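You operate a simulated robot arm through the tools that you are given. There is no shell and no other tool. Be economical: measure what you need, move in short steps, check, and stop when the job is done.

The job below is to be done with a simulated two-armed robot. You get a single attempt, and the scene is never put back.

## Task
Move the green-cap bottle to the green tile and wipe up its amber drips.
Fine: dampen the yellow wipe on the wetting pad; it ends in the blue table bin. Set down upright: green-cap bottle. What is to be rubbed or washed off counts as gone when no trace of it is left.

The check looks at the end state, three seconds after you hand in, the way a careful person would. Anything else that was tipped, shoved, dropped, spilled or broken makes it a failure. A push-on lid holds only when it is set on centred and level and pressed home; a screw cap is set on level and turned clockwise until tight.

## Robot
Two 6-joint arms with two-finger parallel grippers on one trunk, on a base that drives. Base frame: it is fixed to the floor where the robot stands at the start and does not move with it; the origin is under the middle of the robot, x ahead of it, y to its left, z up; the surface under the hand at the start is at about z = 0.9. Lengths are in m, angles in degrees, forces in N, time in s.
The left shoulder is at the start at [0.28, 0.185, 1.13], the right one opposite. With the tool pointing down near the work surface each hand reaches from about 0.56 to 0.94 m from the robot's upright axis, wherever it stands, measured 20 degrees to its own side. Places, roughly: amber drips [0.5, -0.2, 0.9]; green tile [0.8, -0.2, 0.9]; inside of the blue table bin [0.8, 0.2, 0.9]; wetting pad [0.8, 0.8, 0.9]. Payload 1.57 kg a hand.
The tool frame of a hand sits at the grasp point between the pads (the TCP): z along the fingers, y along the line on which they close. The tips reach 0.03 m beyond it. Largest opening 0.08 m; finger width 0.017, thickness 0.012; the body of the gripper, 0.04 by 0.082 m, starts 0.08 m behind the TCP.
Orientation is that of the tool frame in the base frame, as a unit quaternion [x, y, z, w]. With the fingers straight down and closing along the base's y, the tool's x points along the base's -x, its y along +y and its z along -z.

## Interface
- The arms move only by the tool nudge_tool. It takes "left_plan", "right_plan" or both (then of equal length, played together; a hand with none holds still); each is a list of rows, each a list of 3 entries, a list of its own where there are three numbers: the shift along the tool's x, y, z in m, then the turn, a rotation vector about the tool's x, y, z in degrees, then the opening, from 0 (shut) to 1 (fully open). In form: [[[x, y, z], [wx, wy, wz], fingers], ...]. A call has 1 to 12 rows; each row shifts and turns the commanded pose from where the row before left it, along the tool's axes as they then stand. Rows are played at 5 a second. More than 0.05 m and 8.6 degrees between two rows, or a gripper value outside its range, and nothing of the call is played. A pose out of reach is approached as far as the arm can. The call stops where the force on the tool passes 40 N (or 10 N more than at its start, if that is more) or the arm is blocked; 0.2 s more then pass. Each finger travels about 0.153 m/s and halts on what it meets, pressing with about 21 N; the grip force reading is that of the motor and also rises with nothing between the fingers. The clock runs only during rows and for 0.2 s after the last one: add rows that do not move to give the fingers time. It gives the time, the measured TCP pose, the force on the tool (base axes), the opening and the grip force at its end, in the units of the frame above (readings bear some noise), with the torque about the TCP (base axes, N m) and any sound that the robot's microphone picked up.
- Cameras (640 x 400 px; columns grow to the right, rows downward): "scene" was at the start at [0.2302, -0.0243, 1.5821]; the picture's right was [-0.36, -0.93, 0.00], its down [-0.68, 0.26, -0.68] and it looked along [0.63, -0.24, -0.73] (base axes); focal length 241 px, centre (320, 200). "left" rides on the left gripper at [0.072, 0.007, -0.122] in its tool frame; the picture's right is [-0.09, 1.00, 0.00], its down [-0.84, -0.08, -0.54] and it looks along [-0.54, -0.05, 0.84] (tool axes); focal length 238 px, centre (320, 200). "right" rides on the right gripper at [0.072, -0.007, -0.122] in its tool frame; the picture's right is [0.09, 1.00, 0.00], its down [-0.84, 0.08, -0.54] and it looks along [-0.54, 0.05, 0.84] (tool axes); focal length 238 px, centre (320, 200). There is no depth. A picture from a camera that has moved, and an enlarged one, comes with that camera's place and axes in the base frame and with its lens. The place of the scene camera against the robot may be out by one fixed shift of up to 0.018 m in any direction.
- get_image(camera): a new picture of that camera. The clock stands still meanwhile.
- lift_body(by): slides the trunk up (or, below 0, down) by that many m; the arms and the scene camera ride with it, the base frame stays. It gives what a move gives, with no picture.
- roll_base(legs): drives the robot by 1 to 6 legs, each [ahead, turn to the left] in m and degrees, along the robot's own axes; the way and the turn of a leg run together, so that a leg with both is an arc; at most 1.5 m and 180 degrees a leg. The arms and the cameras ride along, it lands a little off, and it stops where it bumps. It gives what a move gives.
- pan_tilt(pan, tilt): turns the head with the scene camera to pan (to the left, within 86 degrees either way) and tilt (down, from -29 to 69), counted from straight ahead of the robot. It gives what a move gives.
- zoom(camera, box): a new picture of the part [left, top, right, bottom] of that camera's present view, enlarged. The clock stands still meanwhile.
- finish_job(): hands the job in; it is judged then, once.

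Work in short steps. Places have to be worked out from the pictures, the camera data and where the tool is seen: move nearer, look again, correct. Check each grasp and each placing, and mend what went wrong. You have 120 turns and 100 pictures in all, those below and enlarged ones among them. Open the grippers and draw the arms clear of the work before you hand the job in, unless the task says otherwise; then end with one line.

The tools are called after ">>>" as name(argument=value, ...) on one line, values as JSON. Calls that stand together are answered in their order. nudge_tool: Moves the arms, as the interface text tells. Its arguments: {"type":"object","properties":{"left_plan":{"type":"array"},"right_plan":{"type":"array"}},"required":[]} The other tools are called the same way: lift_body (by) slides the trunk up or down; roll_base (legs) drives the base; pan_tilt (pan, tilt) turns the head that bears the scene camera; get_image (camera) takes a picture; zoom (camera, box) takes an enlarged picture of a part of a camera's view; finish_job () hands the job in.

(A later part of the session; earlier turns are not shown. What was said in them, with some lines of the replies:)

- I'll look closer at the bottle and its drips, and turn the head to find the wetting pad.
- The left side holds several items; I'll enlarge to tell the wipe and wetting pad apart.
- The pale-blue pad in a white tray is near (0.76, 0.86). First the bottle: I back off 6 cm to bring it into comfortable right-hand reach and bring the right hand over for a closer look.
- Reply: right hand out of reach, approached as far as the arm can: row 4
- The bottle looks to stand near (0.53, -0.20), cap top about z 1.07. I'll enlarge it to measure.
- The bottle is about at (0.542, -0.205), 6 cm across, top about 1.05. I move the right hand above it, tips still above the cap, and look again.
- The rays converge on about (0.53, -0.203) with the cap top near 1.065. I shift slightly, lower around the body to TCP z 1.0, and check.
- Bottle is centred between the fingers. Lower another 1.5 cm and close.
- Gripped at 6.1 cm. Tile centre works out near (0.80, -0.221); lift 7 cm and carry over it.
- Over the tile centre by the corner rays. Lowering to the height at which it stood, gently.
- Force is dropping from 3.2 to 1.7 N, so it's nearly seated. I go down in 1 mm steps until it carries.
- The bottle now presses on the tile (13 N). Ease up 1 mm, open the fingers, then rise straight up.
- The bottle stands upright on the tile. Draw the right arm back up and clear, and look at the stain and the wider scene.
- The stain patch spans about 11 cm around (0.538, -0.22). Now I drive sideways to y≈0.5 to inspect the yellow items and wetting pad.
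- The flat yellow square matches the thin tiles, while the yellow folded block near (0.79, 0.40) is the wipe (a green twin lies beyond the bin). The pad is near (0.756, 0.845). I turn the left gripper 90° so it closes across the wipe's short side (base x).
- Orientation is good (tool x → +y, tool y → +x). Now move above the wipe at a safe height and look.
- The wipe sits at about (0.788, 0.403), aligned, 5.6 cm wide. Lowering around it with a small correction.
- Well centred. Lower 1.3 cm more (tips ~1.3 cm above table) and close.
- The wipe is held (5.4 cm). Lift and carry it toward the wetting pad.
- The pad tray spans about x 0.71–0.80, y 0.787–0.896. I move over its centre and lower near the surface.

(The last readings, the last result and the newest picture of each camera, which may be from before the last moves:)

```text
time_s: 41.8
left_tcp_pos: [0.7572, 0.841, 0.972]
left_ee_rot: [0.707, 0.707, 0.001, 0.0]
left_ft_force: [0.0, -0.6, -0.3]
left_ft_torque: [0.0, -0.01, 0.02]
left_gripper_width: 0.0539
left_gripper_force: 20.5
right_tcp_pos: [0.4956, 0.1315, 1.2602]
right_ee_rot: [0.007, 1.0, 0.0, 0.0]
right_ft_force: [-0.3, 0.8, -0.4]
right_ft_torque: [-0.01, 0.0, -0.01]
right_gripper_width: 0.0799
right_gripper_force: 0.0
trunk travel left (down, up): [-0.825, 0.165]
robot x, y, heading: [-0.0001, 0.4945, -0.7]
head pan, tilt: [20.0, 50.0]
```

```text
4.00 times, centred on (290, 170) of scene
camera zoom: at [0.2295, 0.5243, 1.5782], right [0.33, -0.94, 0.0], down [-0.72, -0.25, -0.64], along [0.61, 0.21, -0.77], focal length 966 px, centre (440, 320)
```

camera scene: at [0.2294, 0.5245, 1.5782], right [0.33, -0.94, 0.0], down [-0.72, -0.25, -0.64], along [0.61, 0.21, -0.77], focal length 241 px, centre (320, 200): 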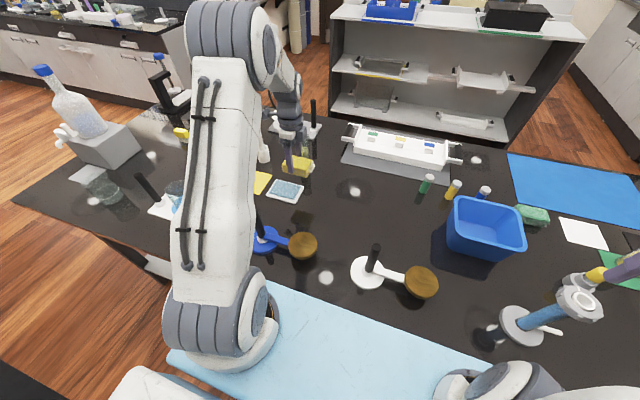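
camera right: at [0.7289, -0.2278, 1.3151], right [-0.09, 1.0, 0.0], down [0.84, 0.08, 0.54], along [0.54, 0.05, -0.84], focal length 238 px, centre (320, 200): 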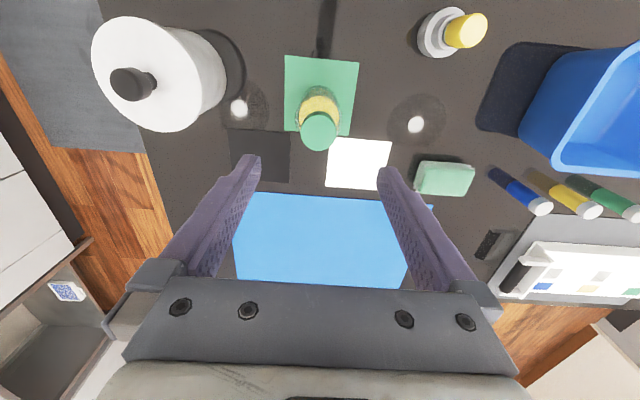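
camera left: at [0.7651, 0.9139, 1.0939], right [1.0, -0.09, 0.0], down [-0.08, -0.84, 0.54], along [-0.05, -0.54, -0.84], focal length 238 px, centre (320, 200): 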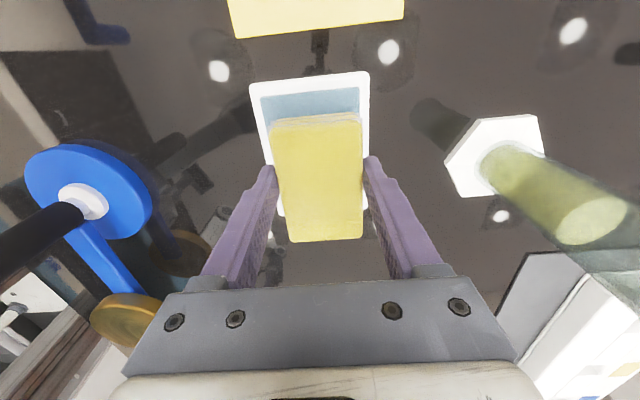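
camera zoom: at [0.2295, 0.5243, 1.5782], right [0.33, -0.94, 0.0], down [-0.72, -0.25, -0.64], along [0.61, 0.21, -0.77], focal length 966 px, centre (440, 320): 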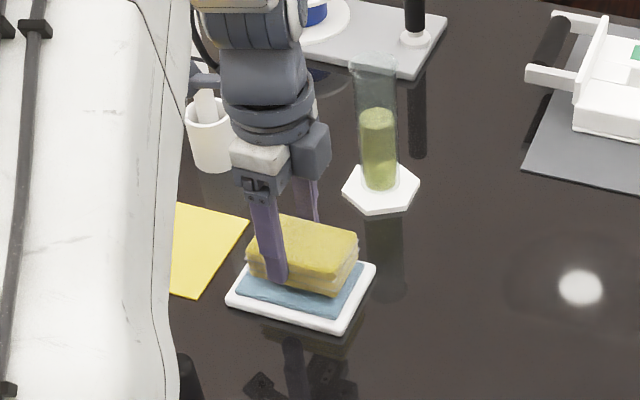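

Aligned over the pad. Lower gently in small steps to press.

>>> nudge_tool(left_plan=[[[0, 0, 0.008], [0, 0, 0], 0.2], [[0, 0, 0.003], [0, 0, 0], 0.2], [[0, 0, 0.002], [0, 0, 0], 0.2], [[0, 0, 0.002], [0, 0, 0], 0.2], [[0, 0, 0], [0, 0, 0], 0.2]])

```text
time_s: 43.0
left_tcp_pos: [0.7578, 0.8415, 0.9603]
left_ee_rot: [0.708, 0.706, 0.003, 0.002]
left_ft_force: [-5.5, -2.1, 30.3]
left_ft_torque: [-0.13, 0.27, -0.01]
left_gripper_width: 0.054
left_gripper_force: 21.0
right_tcp_pos: [0.4952, 0.1309, 1.2613]
right_ee_rot: [0.007, 1.0, 0.0, 0.001]
right_ft_force: [0.1, 0.3, 0.9]
right_ft_torque: [0.02, 0.01, -0.02]
right_gripper_width: 0.0798
right_gripper_force: 0.0
trunk travel left (down, up): [-0.825, 0.165]
robot x, y, heading: [0.0012, 0.4936, -0.5]
head pan, tilt: [20.0, 50.0]
```

Contact with 30 N; ease off 2 mm and hold a few seconds to take up water.

>>> nudge_tool(left_plan=[[[0, 0, -0.002], [0, 0, 0], 0.2], [[0, 0, 0], [0, 0, 0], 0.2], [[0, 0, 0], [0, 0, 0], 0.2], [[0, 0, 0], [0, 0, 0], 0.2], [[0, 0, 0], [0, 0, 0], 0.2], [[0, 0, 0], [0, 0, 0], 0.2], [[0, 0, 0], [0, 0, 0], 0.2], [[0, 0, 0], [0, 0, 0], 0.2], [[0, 0, 0], [0, 0, 0], 0.2], [[0, 0, 0], [0, 0, 0], 0.2]])

>>> zoom(camera="scene", box=[220, 120, 360, 220])

```text
time_s: 45.2
left_tcp_pos: [0.7573, 0.842, 0.9617]
left_ee_rot: [0.708, 0.707, 0.001, 0.0]
left_ft_force: [4.9, 0.7, 19.7]
left_ft_torque: [0.06, -0.24, 0.06]
left_gripper_width: 0.0541
left_gripper_force: 20.9
right_tcp_pos: [0.4942, 0.1319, 1.2609]
right_ee_rot: [0.006, 1.0, 0.0, 0.0]
right_ft_force: [0.4, 0.2, -0.7]
right_ft_torque: [-0.01, 0.02, 0.01]
right_gripper_width: 0.08
right_gripper_force: 0.1
trunk travel left (down, up): [-0.825, 0.165]
robot x, y, heading: [0.0032, 0.4924, -0.5]
head pan, tilt: [20.0, 50.0]
```

```text
4.00 times, centred on (290, 170) of scene
camera zoom: at [0.2287, 0.5238, 1.5784], right [0.33, -0.94, 0.0], down [-0.72, -0.25, -0.64], along [0.61, 0.21, -0.77], focal length 966 px, centre (440, 320)
```

zoom: 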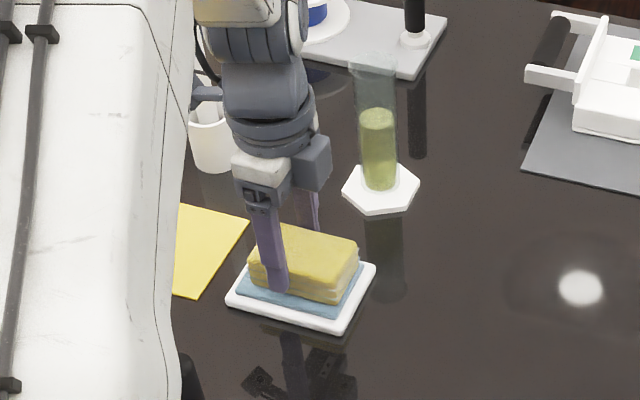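

Wipe looks dampened (darker lower edge). Lift straight up, then draw the arm back for driving.

>>> nudge_tool(left_plan=[[[0, 0, -0.02], [0, 0, 0], 0.2], [[0, 0, -0.045], [0, 0, 0], 0.2], [[0, 0, -0.045], [0, 0, 0], 0.2], [[0, 0, -0.045], [0, 0, 0], 0.2], [[0, -0.02, -0.04], [0, 0, 0], 0.2], [[-0.025, -0.025, -0.03], [0, 0, 0], 0.2], [[-0.03, -0.03, -0.02], [0, 0, 0], 0.2], [[-0.033, -0.033, -0.01], [0, 0, 0], 0.2], [[-0.033, -0.033, 0], [0, 0, 0], 0.2], [[-0.033, -0.033, 0], [0, 0, 0], 0.2], [[-0.025, -0.033, 0], [0, 0, 0], 0.2], [[0, 0, 0], [0, 0, 0], 0.2]])

>>> zoom(camera="left", box=[220, 80, 420, 260])

>>> get_image(camera="scene")

```text
time_s: 47.8
left_tcp_pos: [0.5488, 0.6637, 1.2155]
left_ee_rot: [0.708, 0.706, 0.0, 0.0]
left_ft_force: [-0.6, 1.2, -0.3]
left_ft_torque: [0.04, 0.01, 0.01]
left_gripper_width: 0.054
left_gripper_force: 21.3
right_tcp_pos: [0.4954, 0.1316, 1.262]
right_ee_rot: [0.008, 1.0, 0.0, 0.0]
right_ft_force: [-0.5, 0.2, 0.3]
right_ft_torque: [0.02, 0.0, -0.03]
right_gripper_width: 0.0799
right_gripper_force: 0.1
trunk travel left (down, up): [-0.825, 0.165]
robot x, y, heading: [0.0068, 0.4954, -0.6]
head pan, tilt: [20.0, 50.0]
```

```text
2.22 times, centred on (320, 170) of left
camera zoom: at [0.5558, 0.736, 1.3367], right [1.0, -0.09, 0.0], down [-0.08, -0.84, 0.54], along [-0.05, -0.54, -0.84], focal length 530 px, centre (320, 267)
```

zoom: 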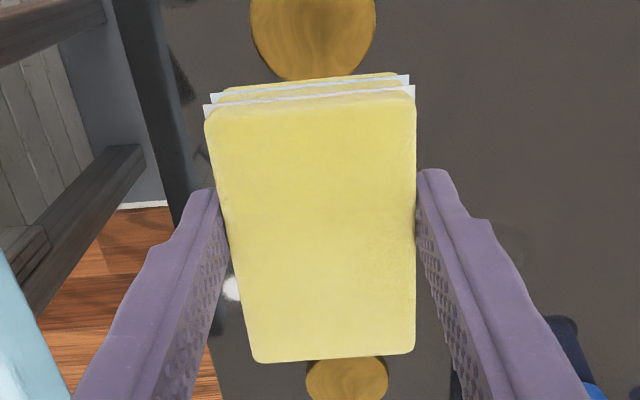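

```text
61 pictures are left
camera scene: at [0.229, 0.5241, 1.5783], right [0.33, -0.94, 0.0], down [-0.72, -0.25, -0.64], along [0.61, 0.21, -0.77], focal length 241 px, centre (320, 200)
```

scene: 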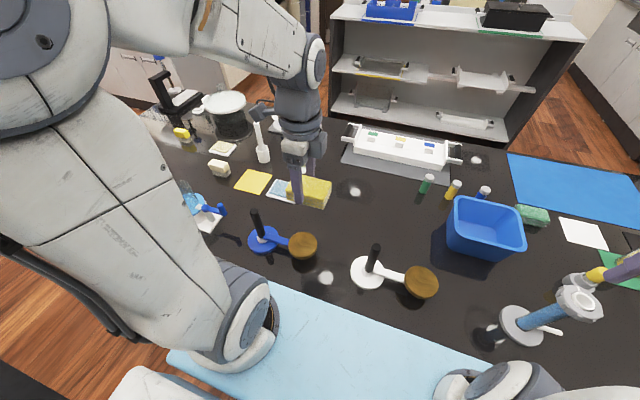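

Folded wipe held intact. Drive back along the same way, to about y = -0.2, x = -0.05.

>>> roll_base(legs=[[-0.15, 0], [0, 90.6], [-0.7, 0], [0, -90], [0.1, 0]])

>>> pan_tilt(pan=0, tilt=58)

>>> get_image(camera="scene")

>>> get_image(camera="left")

```text
time_s: 61.0
left_tcp_pos: [0.501, -0.0303, 1.2152]
left_ee_rot: [0.705, 0.709, 0.0, -0.001]
left_ft_force: [0.2, -0.5, 0.2]
left_ft_torque: [-0.01, -0.02, 0.0]
left_gripper_width: 0.0539
left_gripper_force: 21.3
right_tcp_pos: [0.451, -0.5624, 1.26]
right_ee_rot: [0.005, 1.0, 0.0, 0.0]
right_ft_force: [0.2, 0.0, -0.2]
right_ft_torque: [0.01, 0.02, 0.01]
right_gripper_width: 0.0802
right_gripper_force: 0.1
trunk travel left (down, up): [-0.825, 0.165]
robot x, y, heading: [-0.0456, -0.2011, -0.3]
head pan, tilt: [20.0, 50.0]
```

```text
time_s: 61.9
left_tcp_pos: [0.5007, -0.0303, 1.2146]
left_ee_rot: [0.705, 0.709, -0.001, 0.001]
left_ft_force: [0.6, 0.3, -1.0]
left_ft_torque: [0.05, -0.04, 0.04]
left_gripper_width: 0.0539
left_gripper_force: 20.9
right_tcp_pos: [0.452, -0.5633, 1.2606]
right_ee_rot: [0.004, 1.0, -0.001, -0.001]
right_ft_force: [0.4, -0.1, 0.6]
right_ft_torque: [0.03, -0.02, -0.01]
right_gripper_width: 0.08
right_gripper_force: 0.1
trunk travel left (down, up): [-0.825, 0.165]
robot x, y, heading: [-0.0451, -0.2007, -0.3]
head pan, tilt: [0.0, 58.0]
```

```text
60 pictures are left
camera scene: at [0.179, -0.1983, 1.568], right [-0.01, -1.0, 0.0], down [-0.85, 0.0, -0.53], along [0.53, 0.0, -0.85], focal length 241 px, centre (320, 200)
```

scene: 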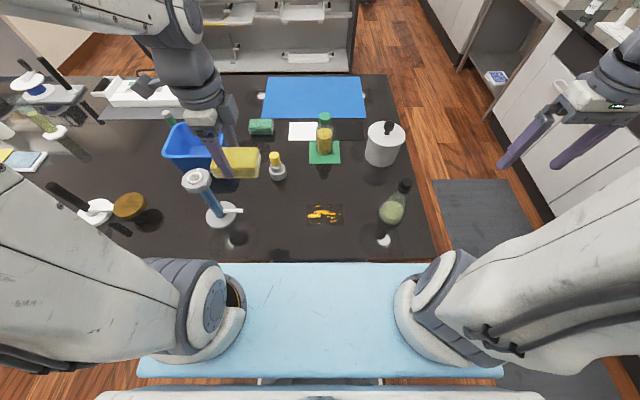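

```text
59 pictures are left
camera left: at [0.5085, 0.042, 1.3366], right [1.0, -0.09, 0.0], down [-0.07, -0.84, 0.54], along [-0.05, -0.54, -0.84], focal length 238 px, centre (320, 200)
```

left: 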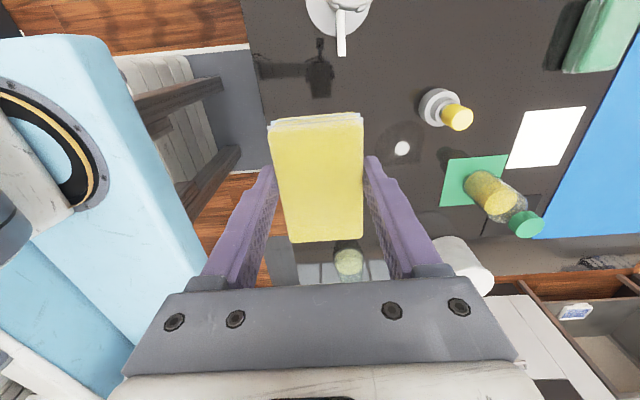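

Robot at (-0.045, -0.20). Enlarge the stain from here to get its extents.

>>> zoom(camera="scene", box=[270, 180, 370, 250])

```text
5.71 times, centred on (320, 215) of scene
camera zoom: at [0.179, -0.1983, 1.568], right [-0.01, -1.0, 0.0], down [-0.85, 0.0, -0.53], along [0.53, 0.0, -0.85], focal length 1379 px, centre (320, 114)
```

zoom: 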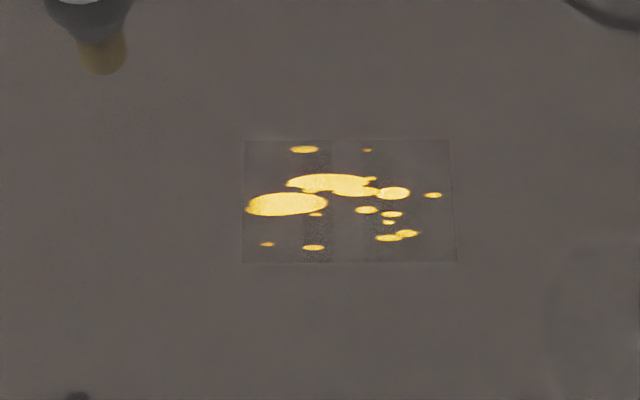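

Drips span about x 0.51–0.573, y −0.157…−0.265. I go to (0.522, -0.15), lowering toward the table.

>>> nudge_tool(left_plan=[[[-0.04, 0.005, 0], [0, 0, 0], 0.2], [[-0.04, 0.008, 0], [0, 0, 0], 0.2], [[-0.04, 0.008, 0.02], [0, 0, 0], 0.2], [[0, 0, 0.045], [0, 0, 0], 0.2], [[0, 0, 0.045], [0, 0, 0], 0.2], [[0, 0, 0.045], [0, 0, 0], 0.2], [[0, 0, 0.045], [0, 0, 0], 0.2], [[0, 0, 0.04], [0, 0, 0], 0.2], [[0, 0, 0.015], [0, 0, 0], 0.2], [[0, 0, 0], [0, 0, 0], 0.2]])

>>> zoom(camera="scene", box=[220, 140, 420, 260])

```text
time_s: 64.0
left_tcp_pos: [0.5226, -0.1502, 0.9595]
left_ee_rot: [0.705, 0.709, 0.0, 0.0]
left_ft_force: [0.5, -1.4, -0.9]
left_ft_torque: [-0.02, -0.02, -0.02]
left_gripper_width: 0.054
left_gripper_force: 20.8
right_tcp_pos: [0.4513, -0.564, 1.26]
right_ee_rot: [0.005, 1.0, 0.0, 0.0]
right_ft_force: [0.4, 0.2, 0.0]
right_ft_torque: [-0.03, -0.05, 0.03]
right_gripper_width: 0.0801
right_gripper_force: 0.1
trunk travel left (down, up): [-0.825, 0.165]
robot x, y, heading: [-0.0437, -0.203, -0.2]
head pan, tilt: [0.0, 58.0]
```

```text
3.20 times, centred on (320, 200) of scene
camera zoom: at [0.179, -0.1984, 1.568], right [-0.01, -1.0, 0.0], down [-0.85, 0.0, -0.53], along [0.53, 0.0, -0.85], focal length 772 px, centre (320, 200)
```

zoom: 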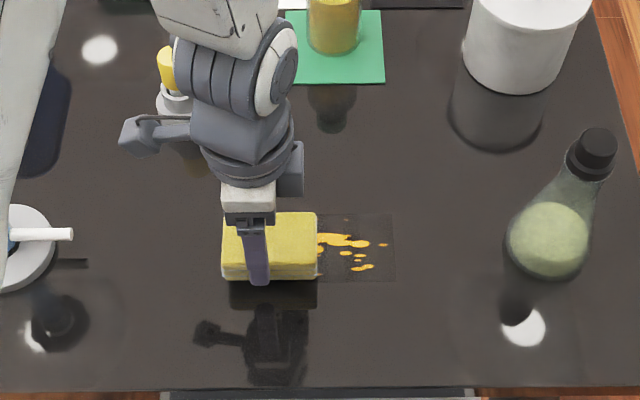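

Wipe hangs just above the table beside the drips. Lower to contact.

>>> nudge_tool(left_plan=[[[0, 0, 0.006], [0, 0, 0], 0.2], [[0, 0, 0.003], [0, 0, 0], 0.2], [[0, 0, 0.002], [0, 0, 0], 0.2], [[0, 0, 0], [0, 0, 0], 0.2]])

```text
time_s: 65.0
left_tcp_pos: [0.523, -0.1513, 0.9486]
left_ee_rot: [0.706, 0.709, 0.0, -0.001]
left_ft_force: [-0.1, -1.1, -0.7]
left_ft_torque: [0.0, -0.02, -0.01]
left_gripper_width: 0.0538
left_gripper_force: 21.0
right_tcp_pos: [0.4529, -0.5633, 1.2619]
right_ee_rot: [0.004, 1.0, 0.0, 0.0]
right_ft_force: [0.6, 0.4, 0.9]
right_ft_torque: [0.03, -0.01, -0.01]
right_gripper_width: 0.0801
right_gripper_force: 0.1
trunk travel left (down, up): [-0.825, 0.165]
robot x, y, heading: [-0.0463, -0.2031, -0.1]
head pan, tilt: [0.0, 58.0]
```

>>> nudge_tool(left_plan=[[[0, 0, 0.002], [0, 0, 0], 0.2], [[0, 0, 0.002], [0, 0, 0], 0.2], [[0, 0, 0.0015], [0, 0, 0], 0.2], [[0, 0, 0], [0, 0, 0], 0.2]])

```text
time_s: 66.0
left_tcp_pos: [0.5228, -0.1502, 0.944]
left_ee_rot: [0.705, 0.709, 0.0, -0.001]
left_ft_force: [-0.2, 0.4, 0.0]
left_ft_torque: [0.01, -0.01, -0.05]
left_gripper_width: 0.0537
left_gripper_force: 21.3
right_tcp_pos: [0.452, -0.5628, 1.2609]
right_ee_rot: [0.004, 1.0, 0.0, 0.0]
right_ft_force: [-0.6, 0.3, 0.9]
right_ft_torque: [-0.01, -0.01, -0.03]
right_gripper_width: 0.0798
right_gripper_force: 0.1
trunk travel left (down, up): [-0.825, 0.165]
robot x, y, heading: [-0.0475, -0.2005, -0.4]
head pan, tilt: [0.0, 58.0]
```

No contact yet at 0.944; two more millimetre-size steps.

>>> nudge_tool(left_plan=[[[0, 0, 0.001], [0, 0, 0], 0.2], [[0, 0, 0.001], [0, 0, 0], 0.2], [[0, 0, 0], [0, 0, 0], 0.2]])

```text
time_s: 66.8
left_tcp_pos: [0.5224, -0.1506, 0.9426]
left_ee_rot: [0.705, 0.709, 0.001, 0.001]
left_ft_force: [-1.1, 2.0, 19.5]
left_ft_torque: [0.06, 0.13, 0.01]
left_gripper_width: 0.0538
left_gripper_force: 21.2
right_tcp_pos: [0.4506, -0.5629, 1.262]
right_ee_rot: [0.005, 1.0, 0.0, 0.0]
right_ft_force: [-0.4, 0.5, -0.4]
right_ft_torque: [0.03, 0.01, -0.02]
right_gripper_width: 0.0804
right_gripper_force: 0.1
trunk travel left (down, up): [-0.825, 0.165]
robot x, y, heading: [-0.0464, -0.1994, -0.3]
head pan, tilt: [0.0, 58.0]
```

Contact at 19 N. First rubbing strokes: along −y, step in x, and back.

>>> nudge_tool(left_plan=[[[-0.024, 0, 0], [0, 0, 0], 0.2], [[-0.024, 0, 0], [0, 0, 0], 0.2], [[-0.024, 0, 0], [0, 0, 0], 0.2], [[-0.024, 0, 0], [0, 0, 0], 0.2], [[-0.024, 0, 0], [0, 0, 0], 0.2], [[0, 0.02, 0], [0, 0, 0], 0.2], [[0.024, 0, 0], [0, 0, 0], 0.2], [[0.024, 0, 0], [0, 0, 0], 0.2], [[0.024, 0, 0], [0, 0, 0], 0.2], [[0.024, 0, 0], [0, 0, 0], 0.2], [[0.024, 0, 0], [0, 0, 0], 0.2], [[0, 0.02, 0], [0, 0, 0], 0.2]])

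>>> zoom(camera="scene", box=[220, 140, 420, 260])

```text
time_s: 69.5
left_tcp_pos: [0.5605, -0.1492, 0.9407]
left_ee_rot: [0.705, 0.71, -0.001, -0.003]
left_ft_force: [-6.8, 1.5, 11.4]
left_ft_torque: [0.14, 0.23, 0.03]
left_gripper_width: 0.0538
left_gripper_force: 21.3
right_tcp_pos: [0.451, -0.5627, 1.2602]
right_ee_rot: [0.005, 1.0, 0.0, 0.0]
right_ft_force: [-1.1, -0.1, -0.1]
right_ft_torque: [0.01, -0.05, 0.03]
right_gripper_width: 0.0801
right_gripper_force: 0.1
trunk travel left (down, up): [-0.825, 0.165]
robot x, y, heading: [-0.0459, -0.2017, -0.4]
head pan, tilt: [0.0, 58.0]
```

```text
3.20 times, centred on (320, 200) of scene
camera zoom: at [0.1777, -0.1983, 1.5682], right [-0.01, -1.0, 0.0], down [-0.85, 0.0, -0.53], along [0.53, 0.0, -0.85], focal length 772 px, centre (320, 200)
```

zoom: 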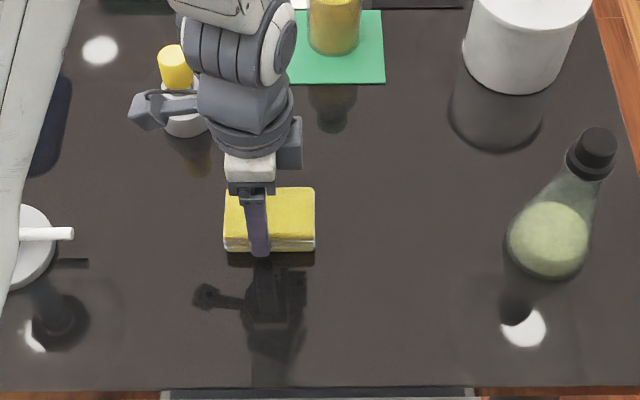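

The visible drips are gone. One more pass at this x and back at a middle x, then lift.

>>> nudge_tool(left_plan=[[[-0.024, 0, 0], [0, 0, 0], 0.2], [[-0.024, 0, 0], [0, 0, 0], 0.2], [[-0.024, 0, 0], [0, 0, 0], 0.2], [[-0.024, 0, 0], [0, 0, 0], 0.2], [[-0.024, 0, 0], [0, 0, 0], 0.2], [[0, -0.025, 0], [0, 0, 0], 0.2], [[0.024, 0, 0], [0, 0, 0], 0.2], [[0.024, 0, 0], [0, 0, 0], 0.2], [[0.024, 0, 0], [0, 0, 0], 0.2], [[0.024, 0, 0], [0, 0, 0], 0.2], [[0.024, 0, 0], [0, 0, 0], 0.2]])

>>> nudge_tool(left_plan=[[[0, 0, -0.02], [0, 0, 0], 0.2], [[0, 0, -0.045], [0, 0, 0], 0.2], [[0, 0, -0.045], [0, 0, 0], 0.2], [[0, 0, -0.045], [0, 0, 0], 0.2], [[0, 0, -0.045], [0, 0, 0], 0.2], [[0.03, 0, -0.03], [0, 0, 0], 0.2], [[0.04, 0, 0], [0, 0, 0], 0.2], [[0, 0, 0], [0, 0, 0], 0.2]])

>>> zoom(camera="scene", box=[250, 160, 390, 250])

>>> get_image(camera="left")

```text
time_s: 71.8
left_tcp_pos: [0.5377, -0.1511, 0.9415]
left_ee_rot: [0.705, 0.709, 0.0, 0.001]
left_ft_force: [0.2, 0.3, -0.7]
left_ft_torque: [0.02, -0.01, 0.02]
left_gripper_width: 0.054
left_gripper_force: 21.0
right_tcp_pos: [0.4525, -0.5625, 1.2604]
right_ee_rot: [0.004, 1.0, 0.0, 0.0]
right_ft_force: [0.7, 0.3, -0.5]
right_ft_torque: [0.05, -0.03, 0.01]
right_gripper_width: 0.0802
right_gripper_force: 0.0
trunk travel left (down, up): [-0.825, 0.165]
robot x, y, heading: [-0.0467, -0.2031, -0.1]
head pan, tilt: [0.0, 58.0]
```

```text
time_s: 73.7
left_tcp_pos: [0.5371, -0.0805, 1.17]
left_ee_rot: [0.706, 0.708, 0.0, 0.0]
left_ft_force: [-0.4, 0.0, -0.1]
left_ft_torque: [0.02, -0.01, 0.05]
left_gripper_width: 0.0539
left_gripper_force: 21.3
right_tcp_pos: [0.4523, -0.5622, 1.2619]
right_ee_rot: [0.004, 1.0, 0.0, 0.0]
right_ft_force: [-0.5, -0.4, -0.3]
right_ft_torque: [0.0, -0.02, 0.02]
right_gripper_width: 0.0805
right_gripper_force: 0.1
trunk travel left (down, up): [-0.825, 0.165]
robot x, y, heading: [-0.0445, -0.1991, -0.4]
head pan, tilt: [0.0, 58.0]
```

```text
4.44 times, centred on (320, 205) of scene
camera zoom: at [0.179, -0.1981, 1.568], right [-0.01, -1.0, 0.0], down [-0.85, 0.0, -0.53], along [0.53, 0.0, -0.85], focal length 1073 px, centre (320, 178)
```

zoom: 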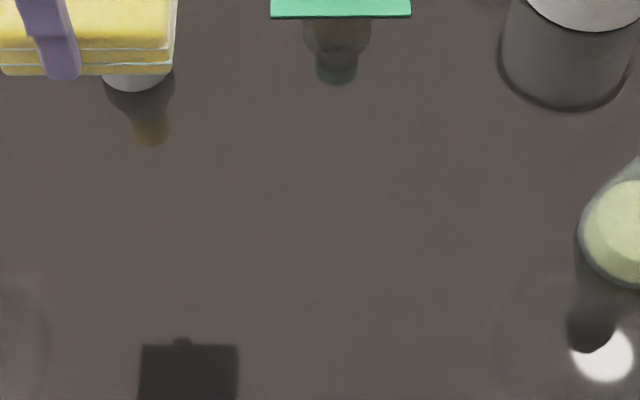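

```text
54 pictures are left
camera left: at [0.5441, -0.0077, 1.2923], right [1.0, -0.09, 0.0], down [-0.07, -0.84, 0.54], along [-0.05, -0.54, -0.84], focal length 238 px, centre (320, 200)
```

left: 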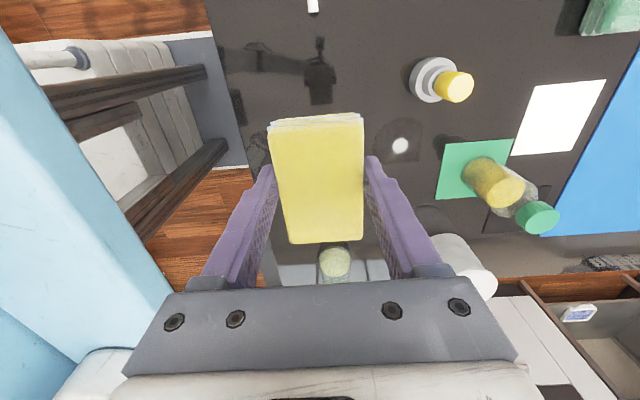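

The table is clean. Now carry the wipe over the blue bin (about (0.77, 0.20), rim about 1.0), going high and ahead first to avoid the upright device.

>>> nudge_tool(left_plan=[[[0, 0.02, -0.04], [0, 0, 0], 0.2], [[0, 0.04, -0.01], [0, 0, 0], 0.2], [[0, 0.045, 0], [0, 0, 0], 0.2], [[0, 0.045, 0], [0, 0, 0], 0.2], [[0.01, 0.045, 0], [0, 0, 0], 0.2], [[0.03, 0.035, 0], [0, 0, 0], 0.2], [[0.045, 0, 0], [0, 0, 0], 0.2], [[0.045, 0, 0], [0, 0, 0], 0.2], [[0.045, 0, 0], [0, 0, 0], 0.2], [[0.045, 0, 0], [0, 0, 0], 0.2], [[0.045, 0, 0], [0, 0, 0], 0.2], [[0, 0, 0], [0, 0, 0], 0.2]])

>>> get_image(camera="left")

>>> get_image(camera="scene")

```text
time_s: 76.2
left_tcp_pos: [0.7667, 0.1848, 1.2212]
left_ee_rot: [0.705, 0.709, 0.0, 0.0]
left_ft_force: [0.7, -0.1, -0.5]
left_ft_torque: [0.0, -0.01, 0.01]
left_gripper_width: 0.0537
left_gripper_force: 21.0
right_tcp_pos: [0.452, -0.5628, 1.2607]
right_ee_rot: [0.004, 1.0, 0.0, 0.001]
right_ft_force: [0.1, -0.3, -0.2]
right_ft_torque: [-0.06, 0.0, 0.01]
right_gripper_width: 0.0802
right_gripper_force: 0.1
trunk travel left (down, up): [-0.825, 0.165]
robot x, y, heading: [-0.0467, -0.2006, -0.2]
head pan, tilt: [0.0, 58.0]
```

```text
53 pictures are left
camera left: at [0.7741, 0.2583, 1.3426], right [1.0, -0.09, 0.0], down [-0.07, -0.84, 0.54], along [-0.05, -0.54, -0.84], focal length 238 px, centre (320, 200)
```

left: 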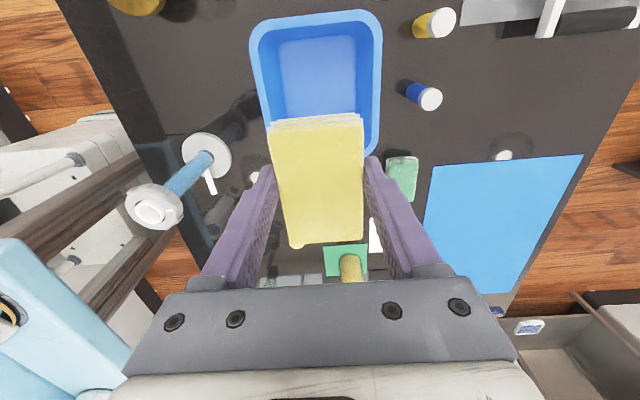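

```text
52 pictures are left
camera scene: at [0.1791, -0.1979, 1.568], right [-0.01, -1.0, 0.0], down [-0.85, 0.0, -0.53], along [0.53, 0.0, -0.85], focal length 241 px, centre (320, 200)
```

scene: 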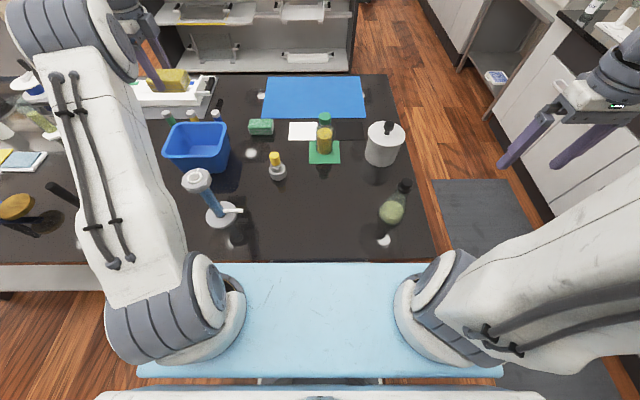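

Bin spans x 0.69–0.845, y 0.113–0.289; centre (0.767, 0.201). Shift 1.6 cm in y and lower inside.

>>> nudge_tool(left_plan=[[[0.016, 0, 0.03], [0, 0, 0], 0.2], [[0, 0, 0.045], [0, 0, 0], 0.2], [[0, 0, 0.045], [0, 0, 0], 0.2], [[0, 0, 0.03], [0, 0, 0], 0.2], [[0, 0, 0], [0, 0, 0], 0.2]])

>>> get_image(camera="left")

>>> zoom(camera="scene", box=[120, 60, 280, 200])

```text
time_s: 77.5
left_tcp_pos: [0.7668, 0.203, 1.071]
left_ee_rot: [0.706, 0.709, -0.001, 0.0]
left_ft_force: [0.1, -0.2, -0.5]
left_ft_torque: [0.02, -0.02, -0.03]
left_gripper_width: 0.0538
left_gripper_force: 21.4
right_tcp_pos: [0.4529, -0.5615, 1.2622]
right_ee_rot: [0.005, 1.0, 0.0, 0.0]
right_ft_force: [0.6, -1.1, 0.3]
right_ft_torque: [0.0, 0.02, 0.02]
right_gripper_width: 0.0802
right_gripper_force: 0.1
trunk travel left (down, up): [-0.825, 0.165]
robot x, y, heading: [-0.045, -0.201, -0.1]
head pan, tilt: [0.0, 58.0]
```

```text
51 pictures are left
camera left: at [0.7733, 0.2751, 1.1923], right [1.0, -0.09, 0.0], down [-0.07, -0.84, 0.54], along [-0.05, -0.54, -0.84], focal length 238 px, centre (320, 200)
```

left: 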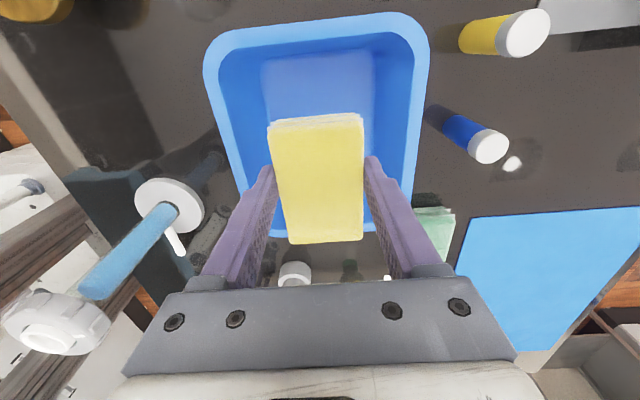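

```text
2.86 times, centred on (200, 130) of scene
camera zoom: at [0.1791, -0.1982, 1.568], right [-0.01, -1.0, 0.0], down [-0.85, 0.0, -0.53], along [0.53, 0.0, -0.85], focal length 690 px, centre (663, 400)
```

zoom: 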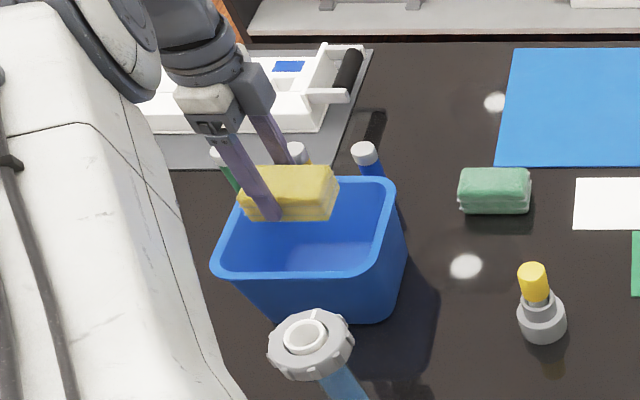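

Centred over the bin. Lower inside to just above its floor and release.

>>> nudge_tool(left_plan=[[[0, 0.002, 0.04], [0, 0, 0], 0.2], [[0, 0, 0.04], [0, 0, 0], 0.2], [[0, 0, 0.025], [0, 0, 0], 0.2], [[0, 0, 0], [0, 0, 0], 0.2]])

>>> get_image(camera="left")

```text
time_s: 78.5
left_tcp_pos: [0.7684, 0.2021, 0.9664]
left_ee_rot: [0.705, 0.709, 0.0, -0.001]
left_ft_force: [0.0, -0.3, -0.1]
left_ft_torque: [0.0, 0.01, -0.02]
left_gripper_width: 0.0538
left_gripper_force: 20.8
right_tcp_pos: [0.452, -0.5627, 1.2603]
right_ee_rot: [0.005, 1.0, 0.0, 0.0]
right_ft_force: [0.0, -0.1, -0.6]
right_ft_torque: [-0.01, -0.02, -0.04]
right_gripper_width: 0.08
right_gripper_force: 0.1
trunk travel left (down, up): [-0.825, 0.165]
robot x, y, heading: [-0.0491, -0.1983, -0.1]
head pan, tilt: [0.0, 58.0]
```

```text
49 pictures are left
camera left: at [0.7754, 0.275, 1.0877], right [1.0, -0.09, 0.0], down [-0.07, -0.84, 0.54], along [-0.05, -0.54, -0.84], focal length 238 px, centre (320, 200)
```

left: 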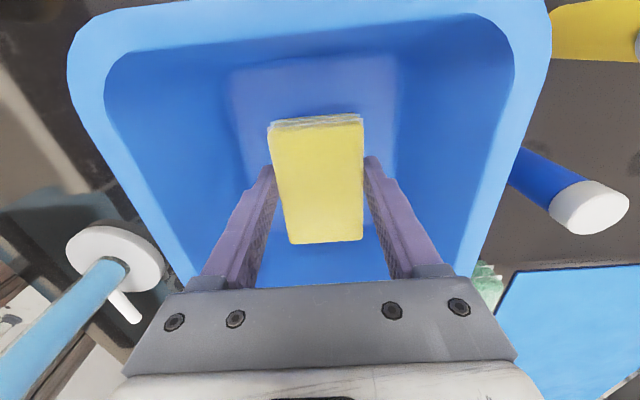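

Well inside with clearance on all sides. Lower 1 cm, open to about 0.85, and rise straight up.

>>> nudge_tool(left_plan=[[[0, 0, 0.01], [0, 0, 0], 0.2], [[0, 0, 0], [0, 0, 0], 0.75], [[0, 0, 0], [0, 0, 0], 0.88], [[0, 0, 0], [0, 0, 0], 0.88], [[0, 0, 0], [0, 0, 0], 0.88], [[0, 0, -0.03], [0, 0, 0], 0.88], [[0, 0, -0.04], [0, 0, 0], 0.88], [[0, 0, -0.045], [0, 0, 0], 0.88], [[0, 0, -0.045], [0, 0, 0], 0.88], [[0, 0, -0.045], [0, 0, 0], 0.88], [[0, 0, -0.045], [0, 0, 0], 0.88], [[0, 0, 0], [0, 0, 0], 1]])

>>> get_image(camera="left")

```text
time_s: 81.0
left_tcp_pos: [0.7682, 0.2019, 1.2078]
left_ee_rot: [0.705, 0.709, -0.001, 0.0]
left_ft_force: [0.8, 0.3, -0.1]
left_ft_torque: [-0.05, 0.04, -0.02]
left_gripper_width: 0.0799
left_gripper_force: 0.1
right_tcp_pos: [0.4503, -0.5628, 1.2599]
right_ee_rot: [0.005, 1.0, 0.0, 0.0]
right_ft_force: [0.9, -0.1, -0.4]
right_ft_torque: [0.03, -0.01, 0.02]
right_gripper_width: 0.08
right_gripper_force: 0.1
trunk travel left (down, up): [-0.825, 0.165]
robot x, y, heading: [-0.0464, -0.2012, -0.5]
head pan, tilt: [0.0, 58.0]
```

```text
48 pictures are left
camera left: at [0.7757, 0.2747, 1.3294], right [1.0, -0.09, 0.0], down [-0.07, -0.84, 0.54], along [-0.05, -0.54, -0.84], focal length 238 px, centre (320, 200)
```

left: 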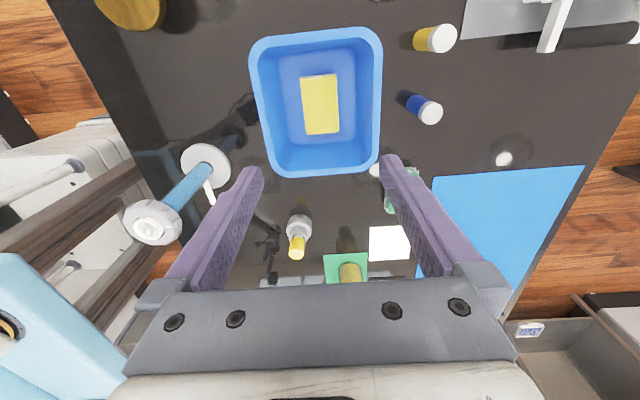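

The wipe lies in the bin. Draw the left arm back the way it came, then take a final look.

>>> nudge_tool(left_plan=[[[-0.03, 0, -0.03], [0, 0, 0], 1], [[-0.045, 0, 0], [0, 0, 0], 1], [[-0.045, 0, 0], [0, 0, 0], 1], [[-0.045, 0, 0], [0, 0, 0], 1], [[-0.035, -0.03, 0], [0, 0, 0], 1], [[0, -0.045, 0], [0, 0, 0], 1], [[0, -0.045, 0], [0, 0, 0], 1], [[0, -0.045, 0], [0, 0, 0], 1], [[0, -0.045, 0], [0, 0, 0], 1], [[0, -0.03, 0], [0, 0, 0], 1], [[0, 0, 0], [0, 0, 0], 1]])

>>> get_image(camera="scene")

>>> zoom(camera="scene", box=[240, 90, 440, 250])

```text
time_s: 83.5
left_tcp_pos: [0.5279, 0.0008, 1.2369]
left_ee_rot: [0.706, 0.709, 0.0, 0.0]
left_ft_force: [0.1, 0.7, -0.5]
left_ft_torque: [0.01, -0.01, 0.04]
left_gripper_width: 0.0802
left_gripper_force: 0.1
right_tcp_pos: [0.4506, -0.5623, 1.2605]
right_ee_rot: [0.004, 1.0, 0.0, -0.001]
right_ft_force: [0.7, 0.9, -0.1]
right_ft_torque: [0.01, -0.02, -0.04]
right_gripper_width: 0.0797
right_gripper_force: 0.0
trunk travel left (down, up): [-0.825, 0.165]
robot x, y, heading: [-0.0426, -0.2005, -0.3]
head pan, tilt: [0.0, 58.0]
```

```text
47 pictures are left
camera scene: at [0.1787, -0.1983, 1.568], right [-0.01, -1.0, 0.0], down [-0.85, 0.0, -0.53], along [0.53, 0.0, -0.85], focal length 241 px, centre (320, 200)
```

scene: 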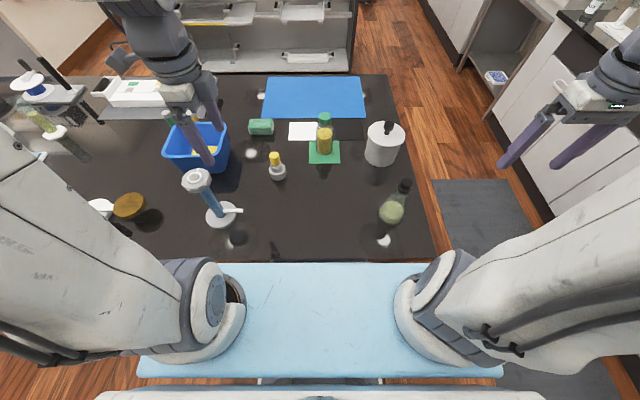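

```text
2.50 times, centred on (340, 170) of scene
camera zoom: at [0.1787, -0.1983, 1.568], right [-0.01, -1.0, 0.0], down [-0.85, 0.0, -0.53], along [0.53, 0.0, -0.85], focal length 604 px, centre (270, 275)
```

zoom: 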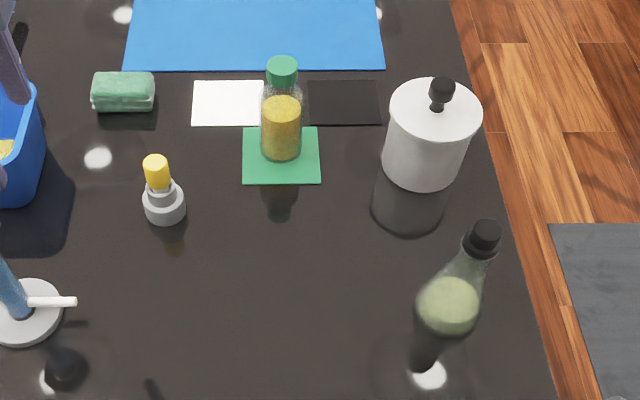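

Bottle upright fully within the tile, everything else in place. One last enlarged check of the wiped region.

>>> zoom(camera="scene", box=[270, 180, 370, 250])

>>> zoom(camera="scene", box=[290, 100, 360, 170])

```text
5.71 times, centred on (320, 215) of scene
camera zoom: at [0.1787, -0.1983, 1.568], right [-0.01, -1.0, 0.0], down [-0.85, 0.0, -0.53], along [0.53, 0.0, -0.85], focal length 1379 px, centre (320, 114)
```

zoom: 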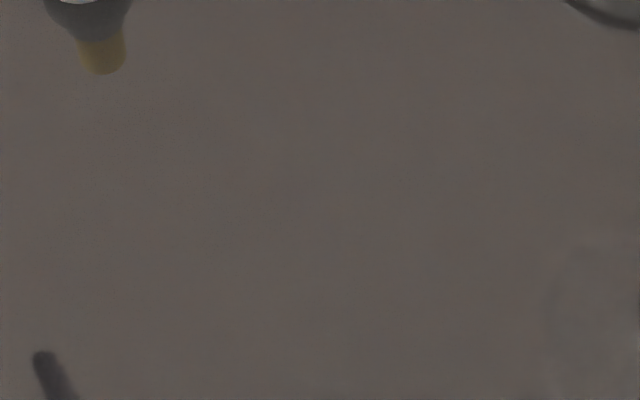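

```text
5.71 times, centred on (325, 135) of scene
camera zoom: at [0.1787, -0.1983, 1.568], right [-0.01, -1.0, 0.0], down [-0.85, 0.0, -0.53], along [0.53, 0.0, -0.85], focal length 1379 px, centre (291, 571)
```

zoom: 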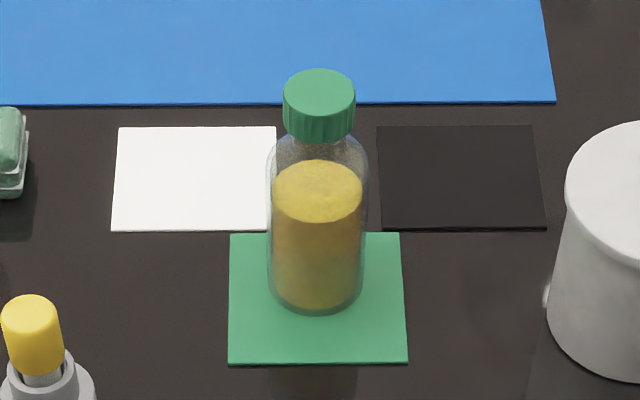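

The table is clean and the bottle stands within the tile, so I hand in.

>>> finish_job()

```text
The job is handed in.
```

The green-cap bottle stands upright on the green tile, about 1 cm past its centre; the amber drips are gone with no trace visible; and the yellow wipe, pressed on the wetting pad first, lies in the blue table bin.
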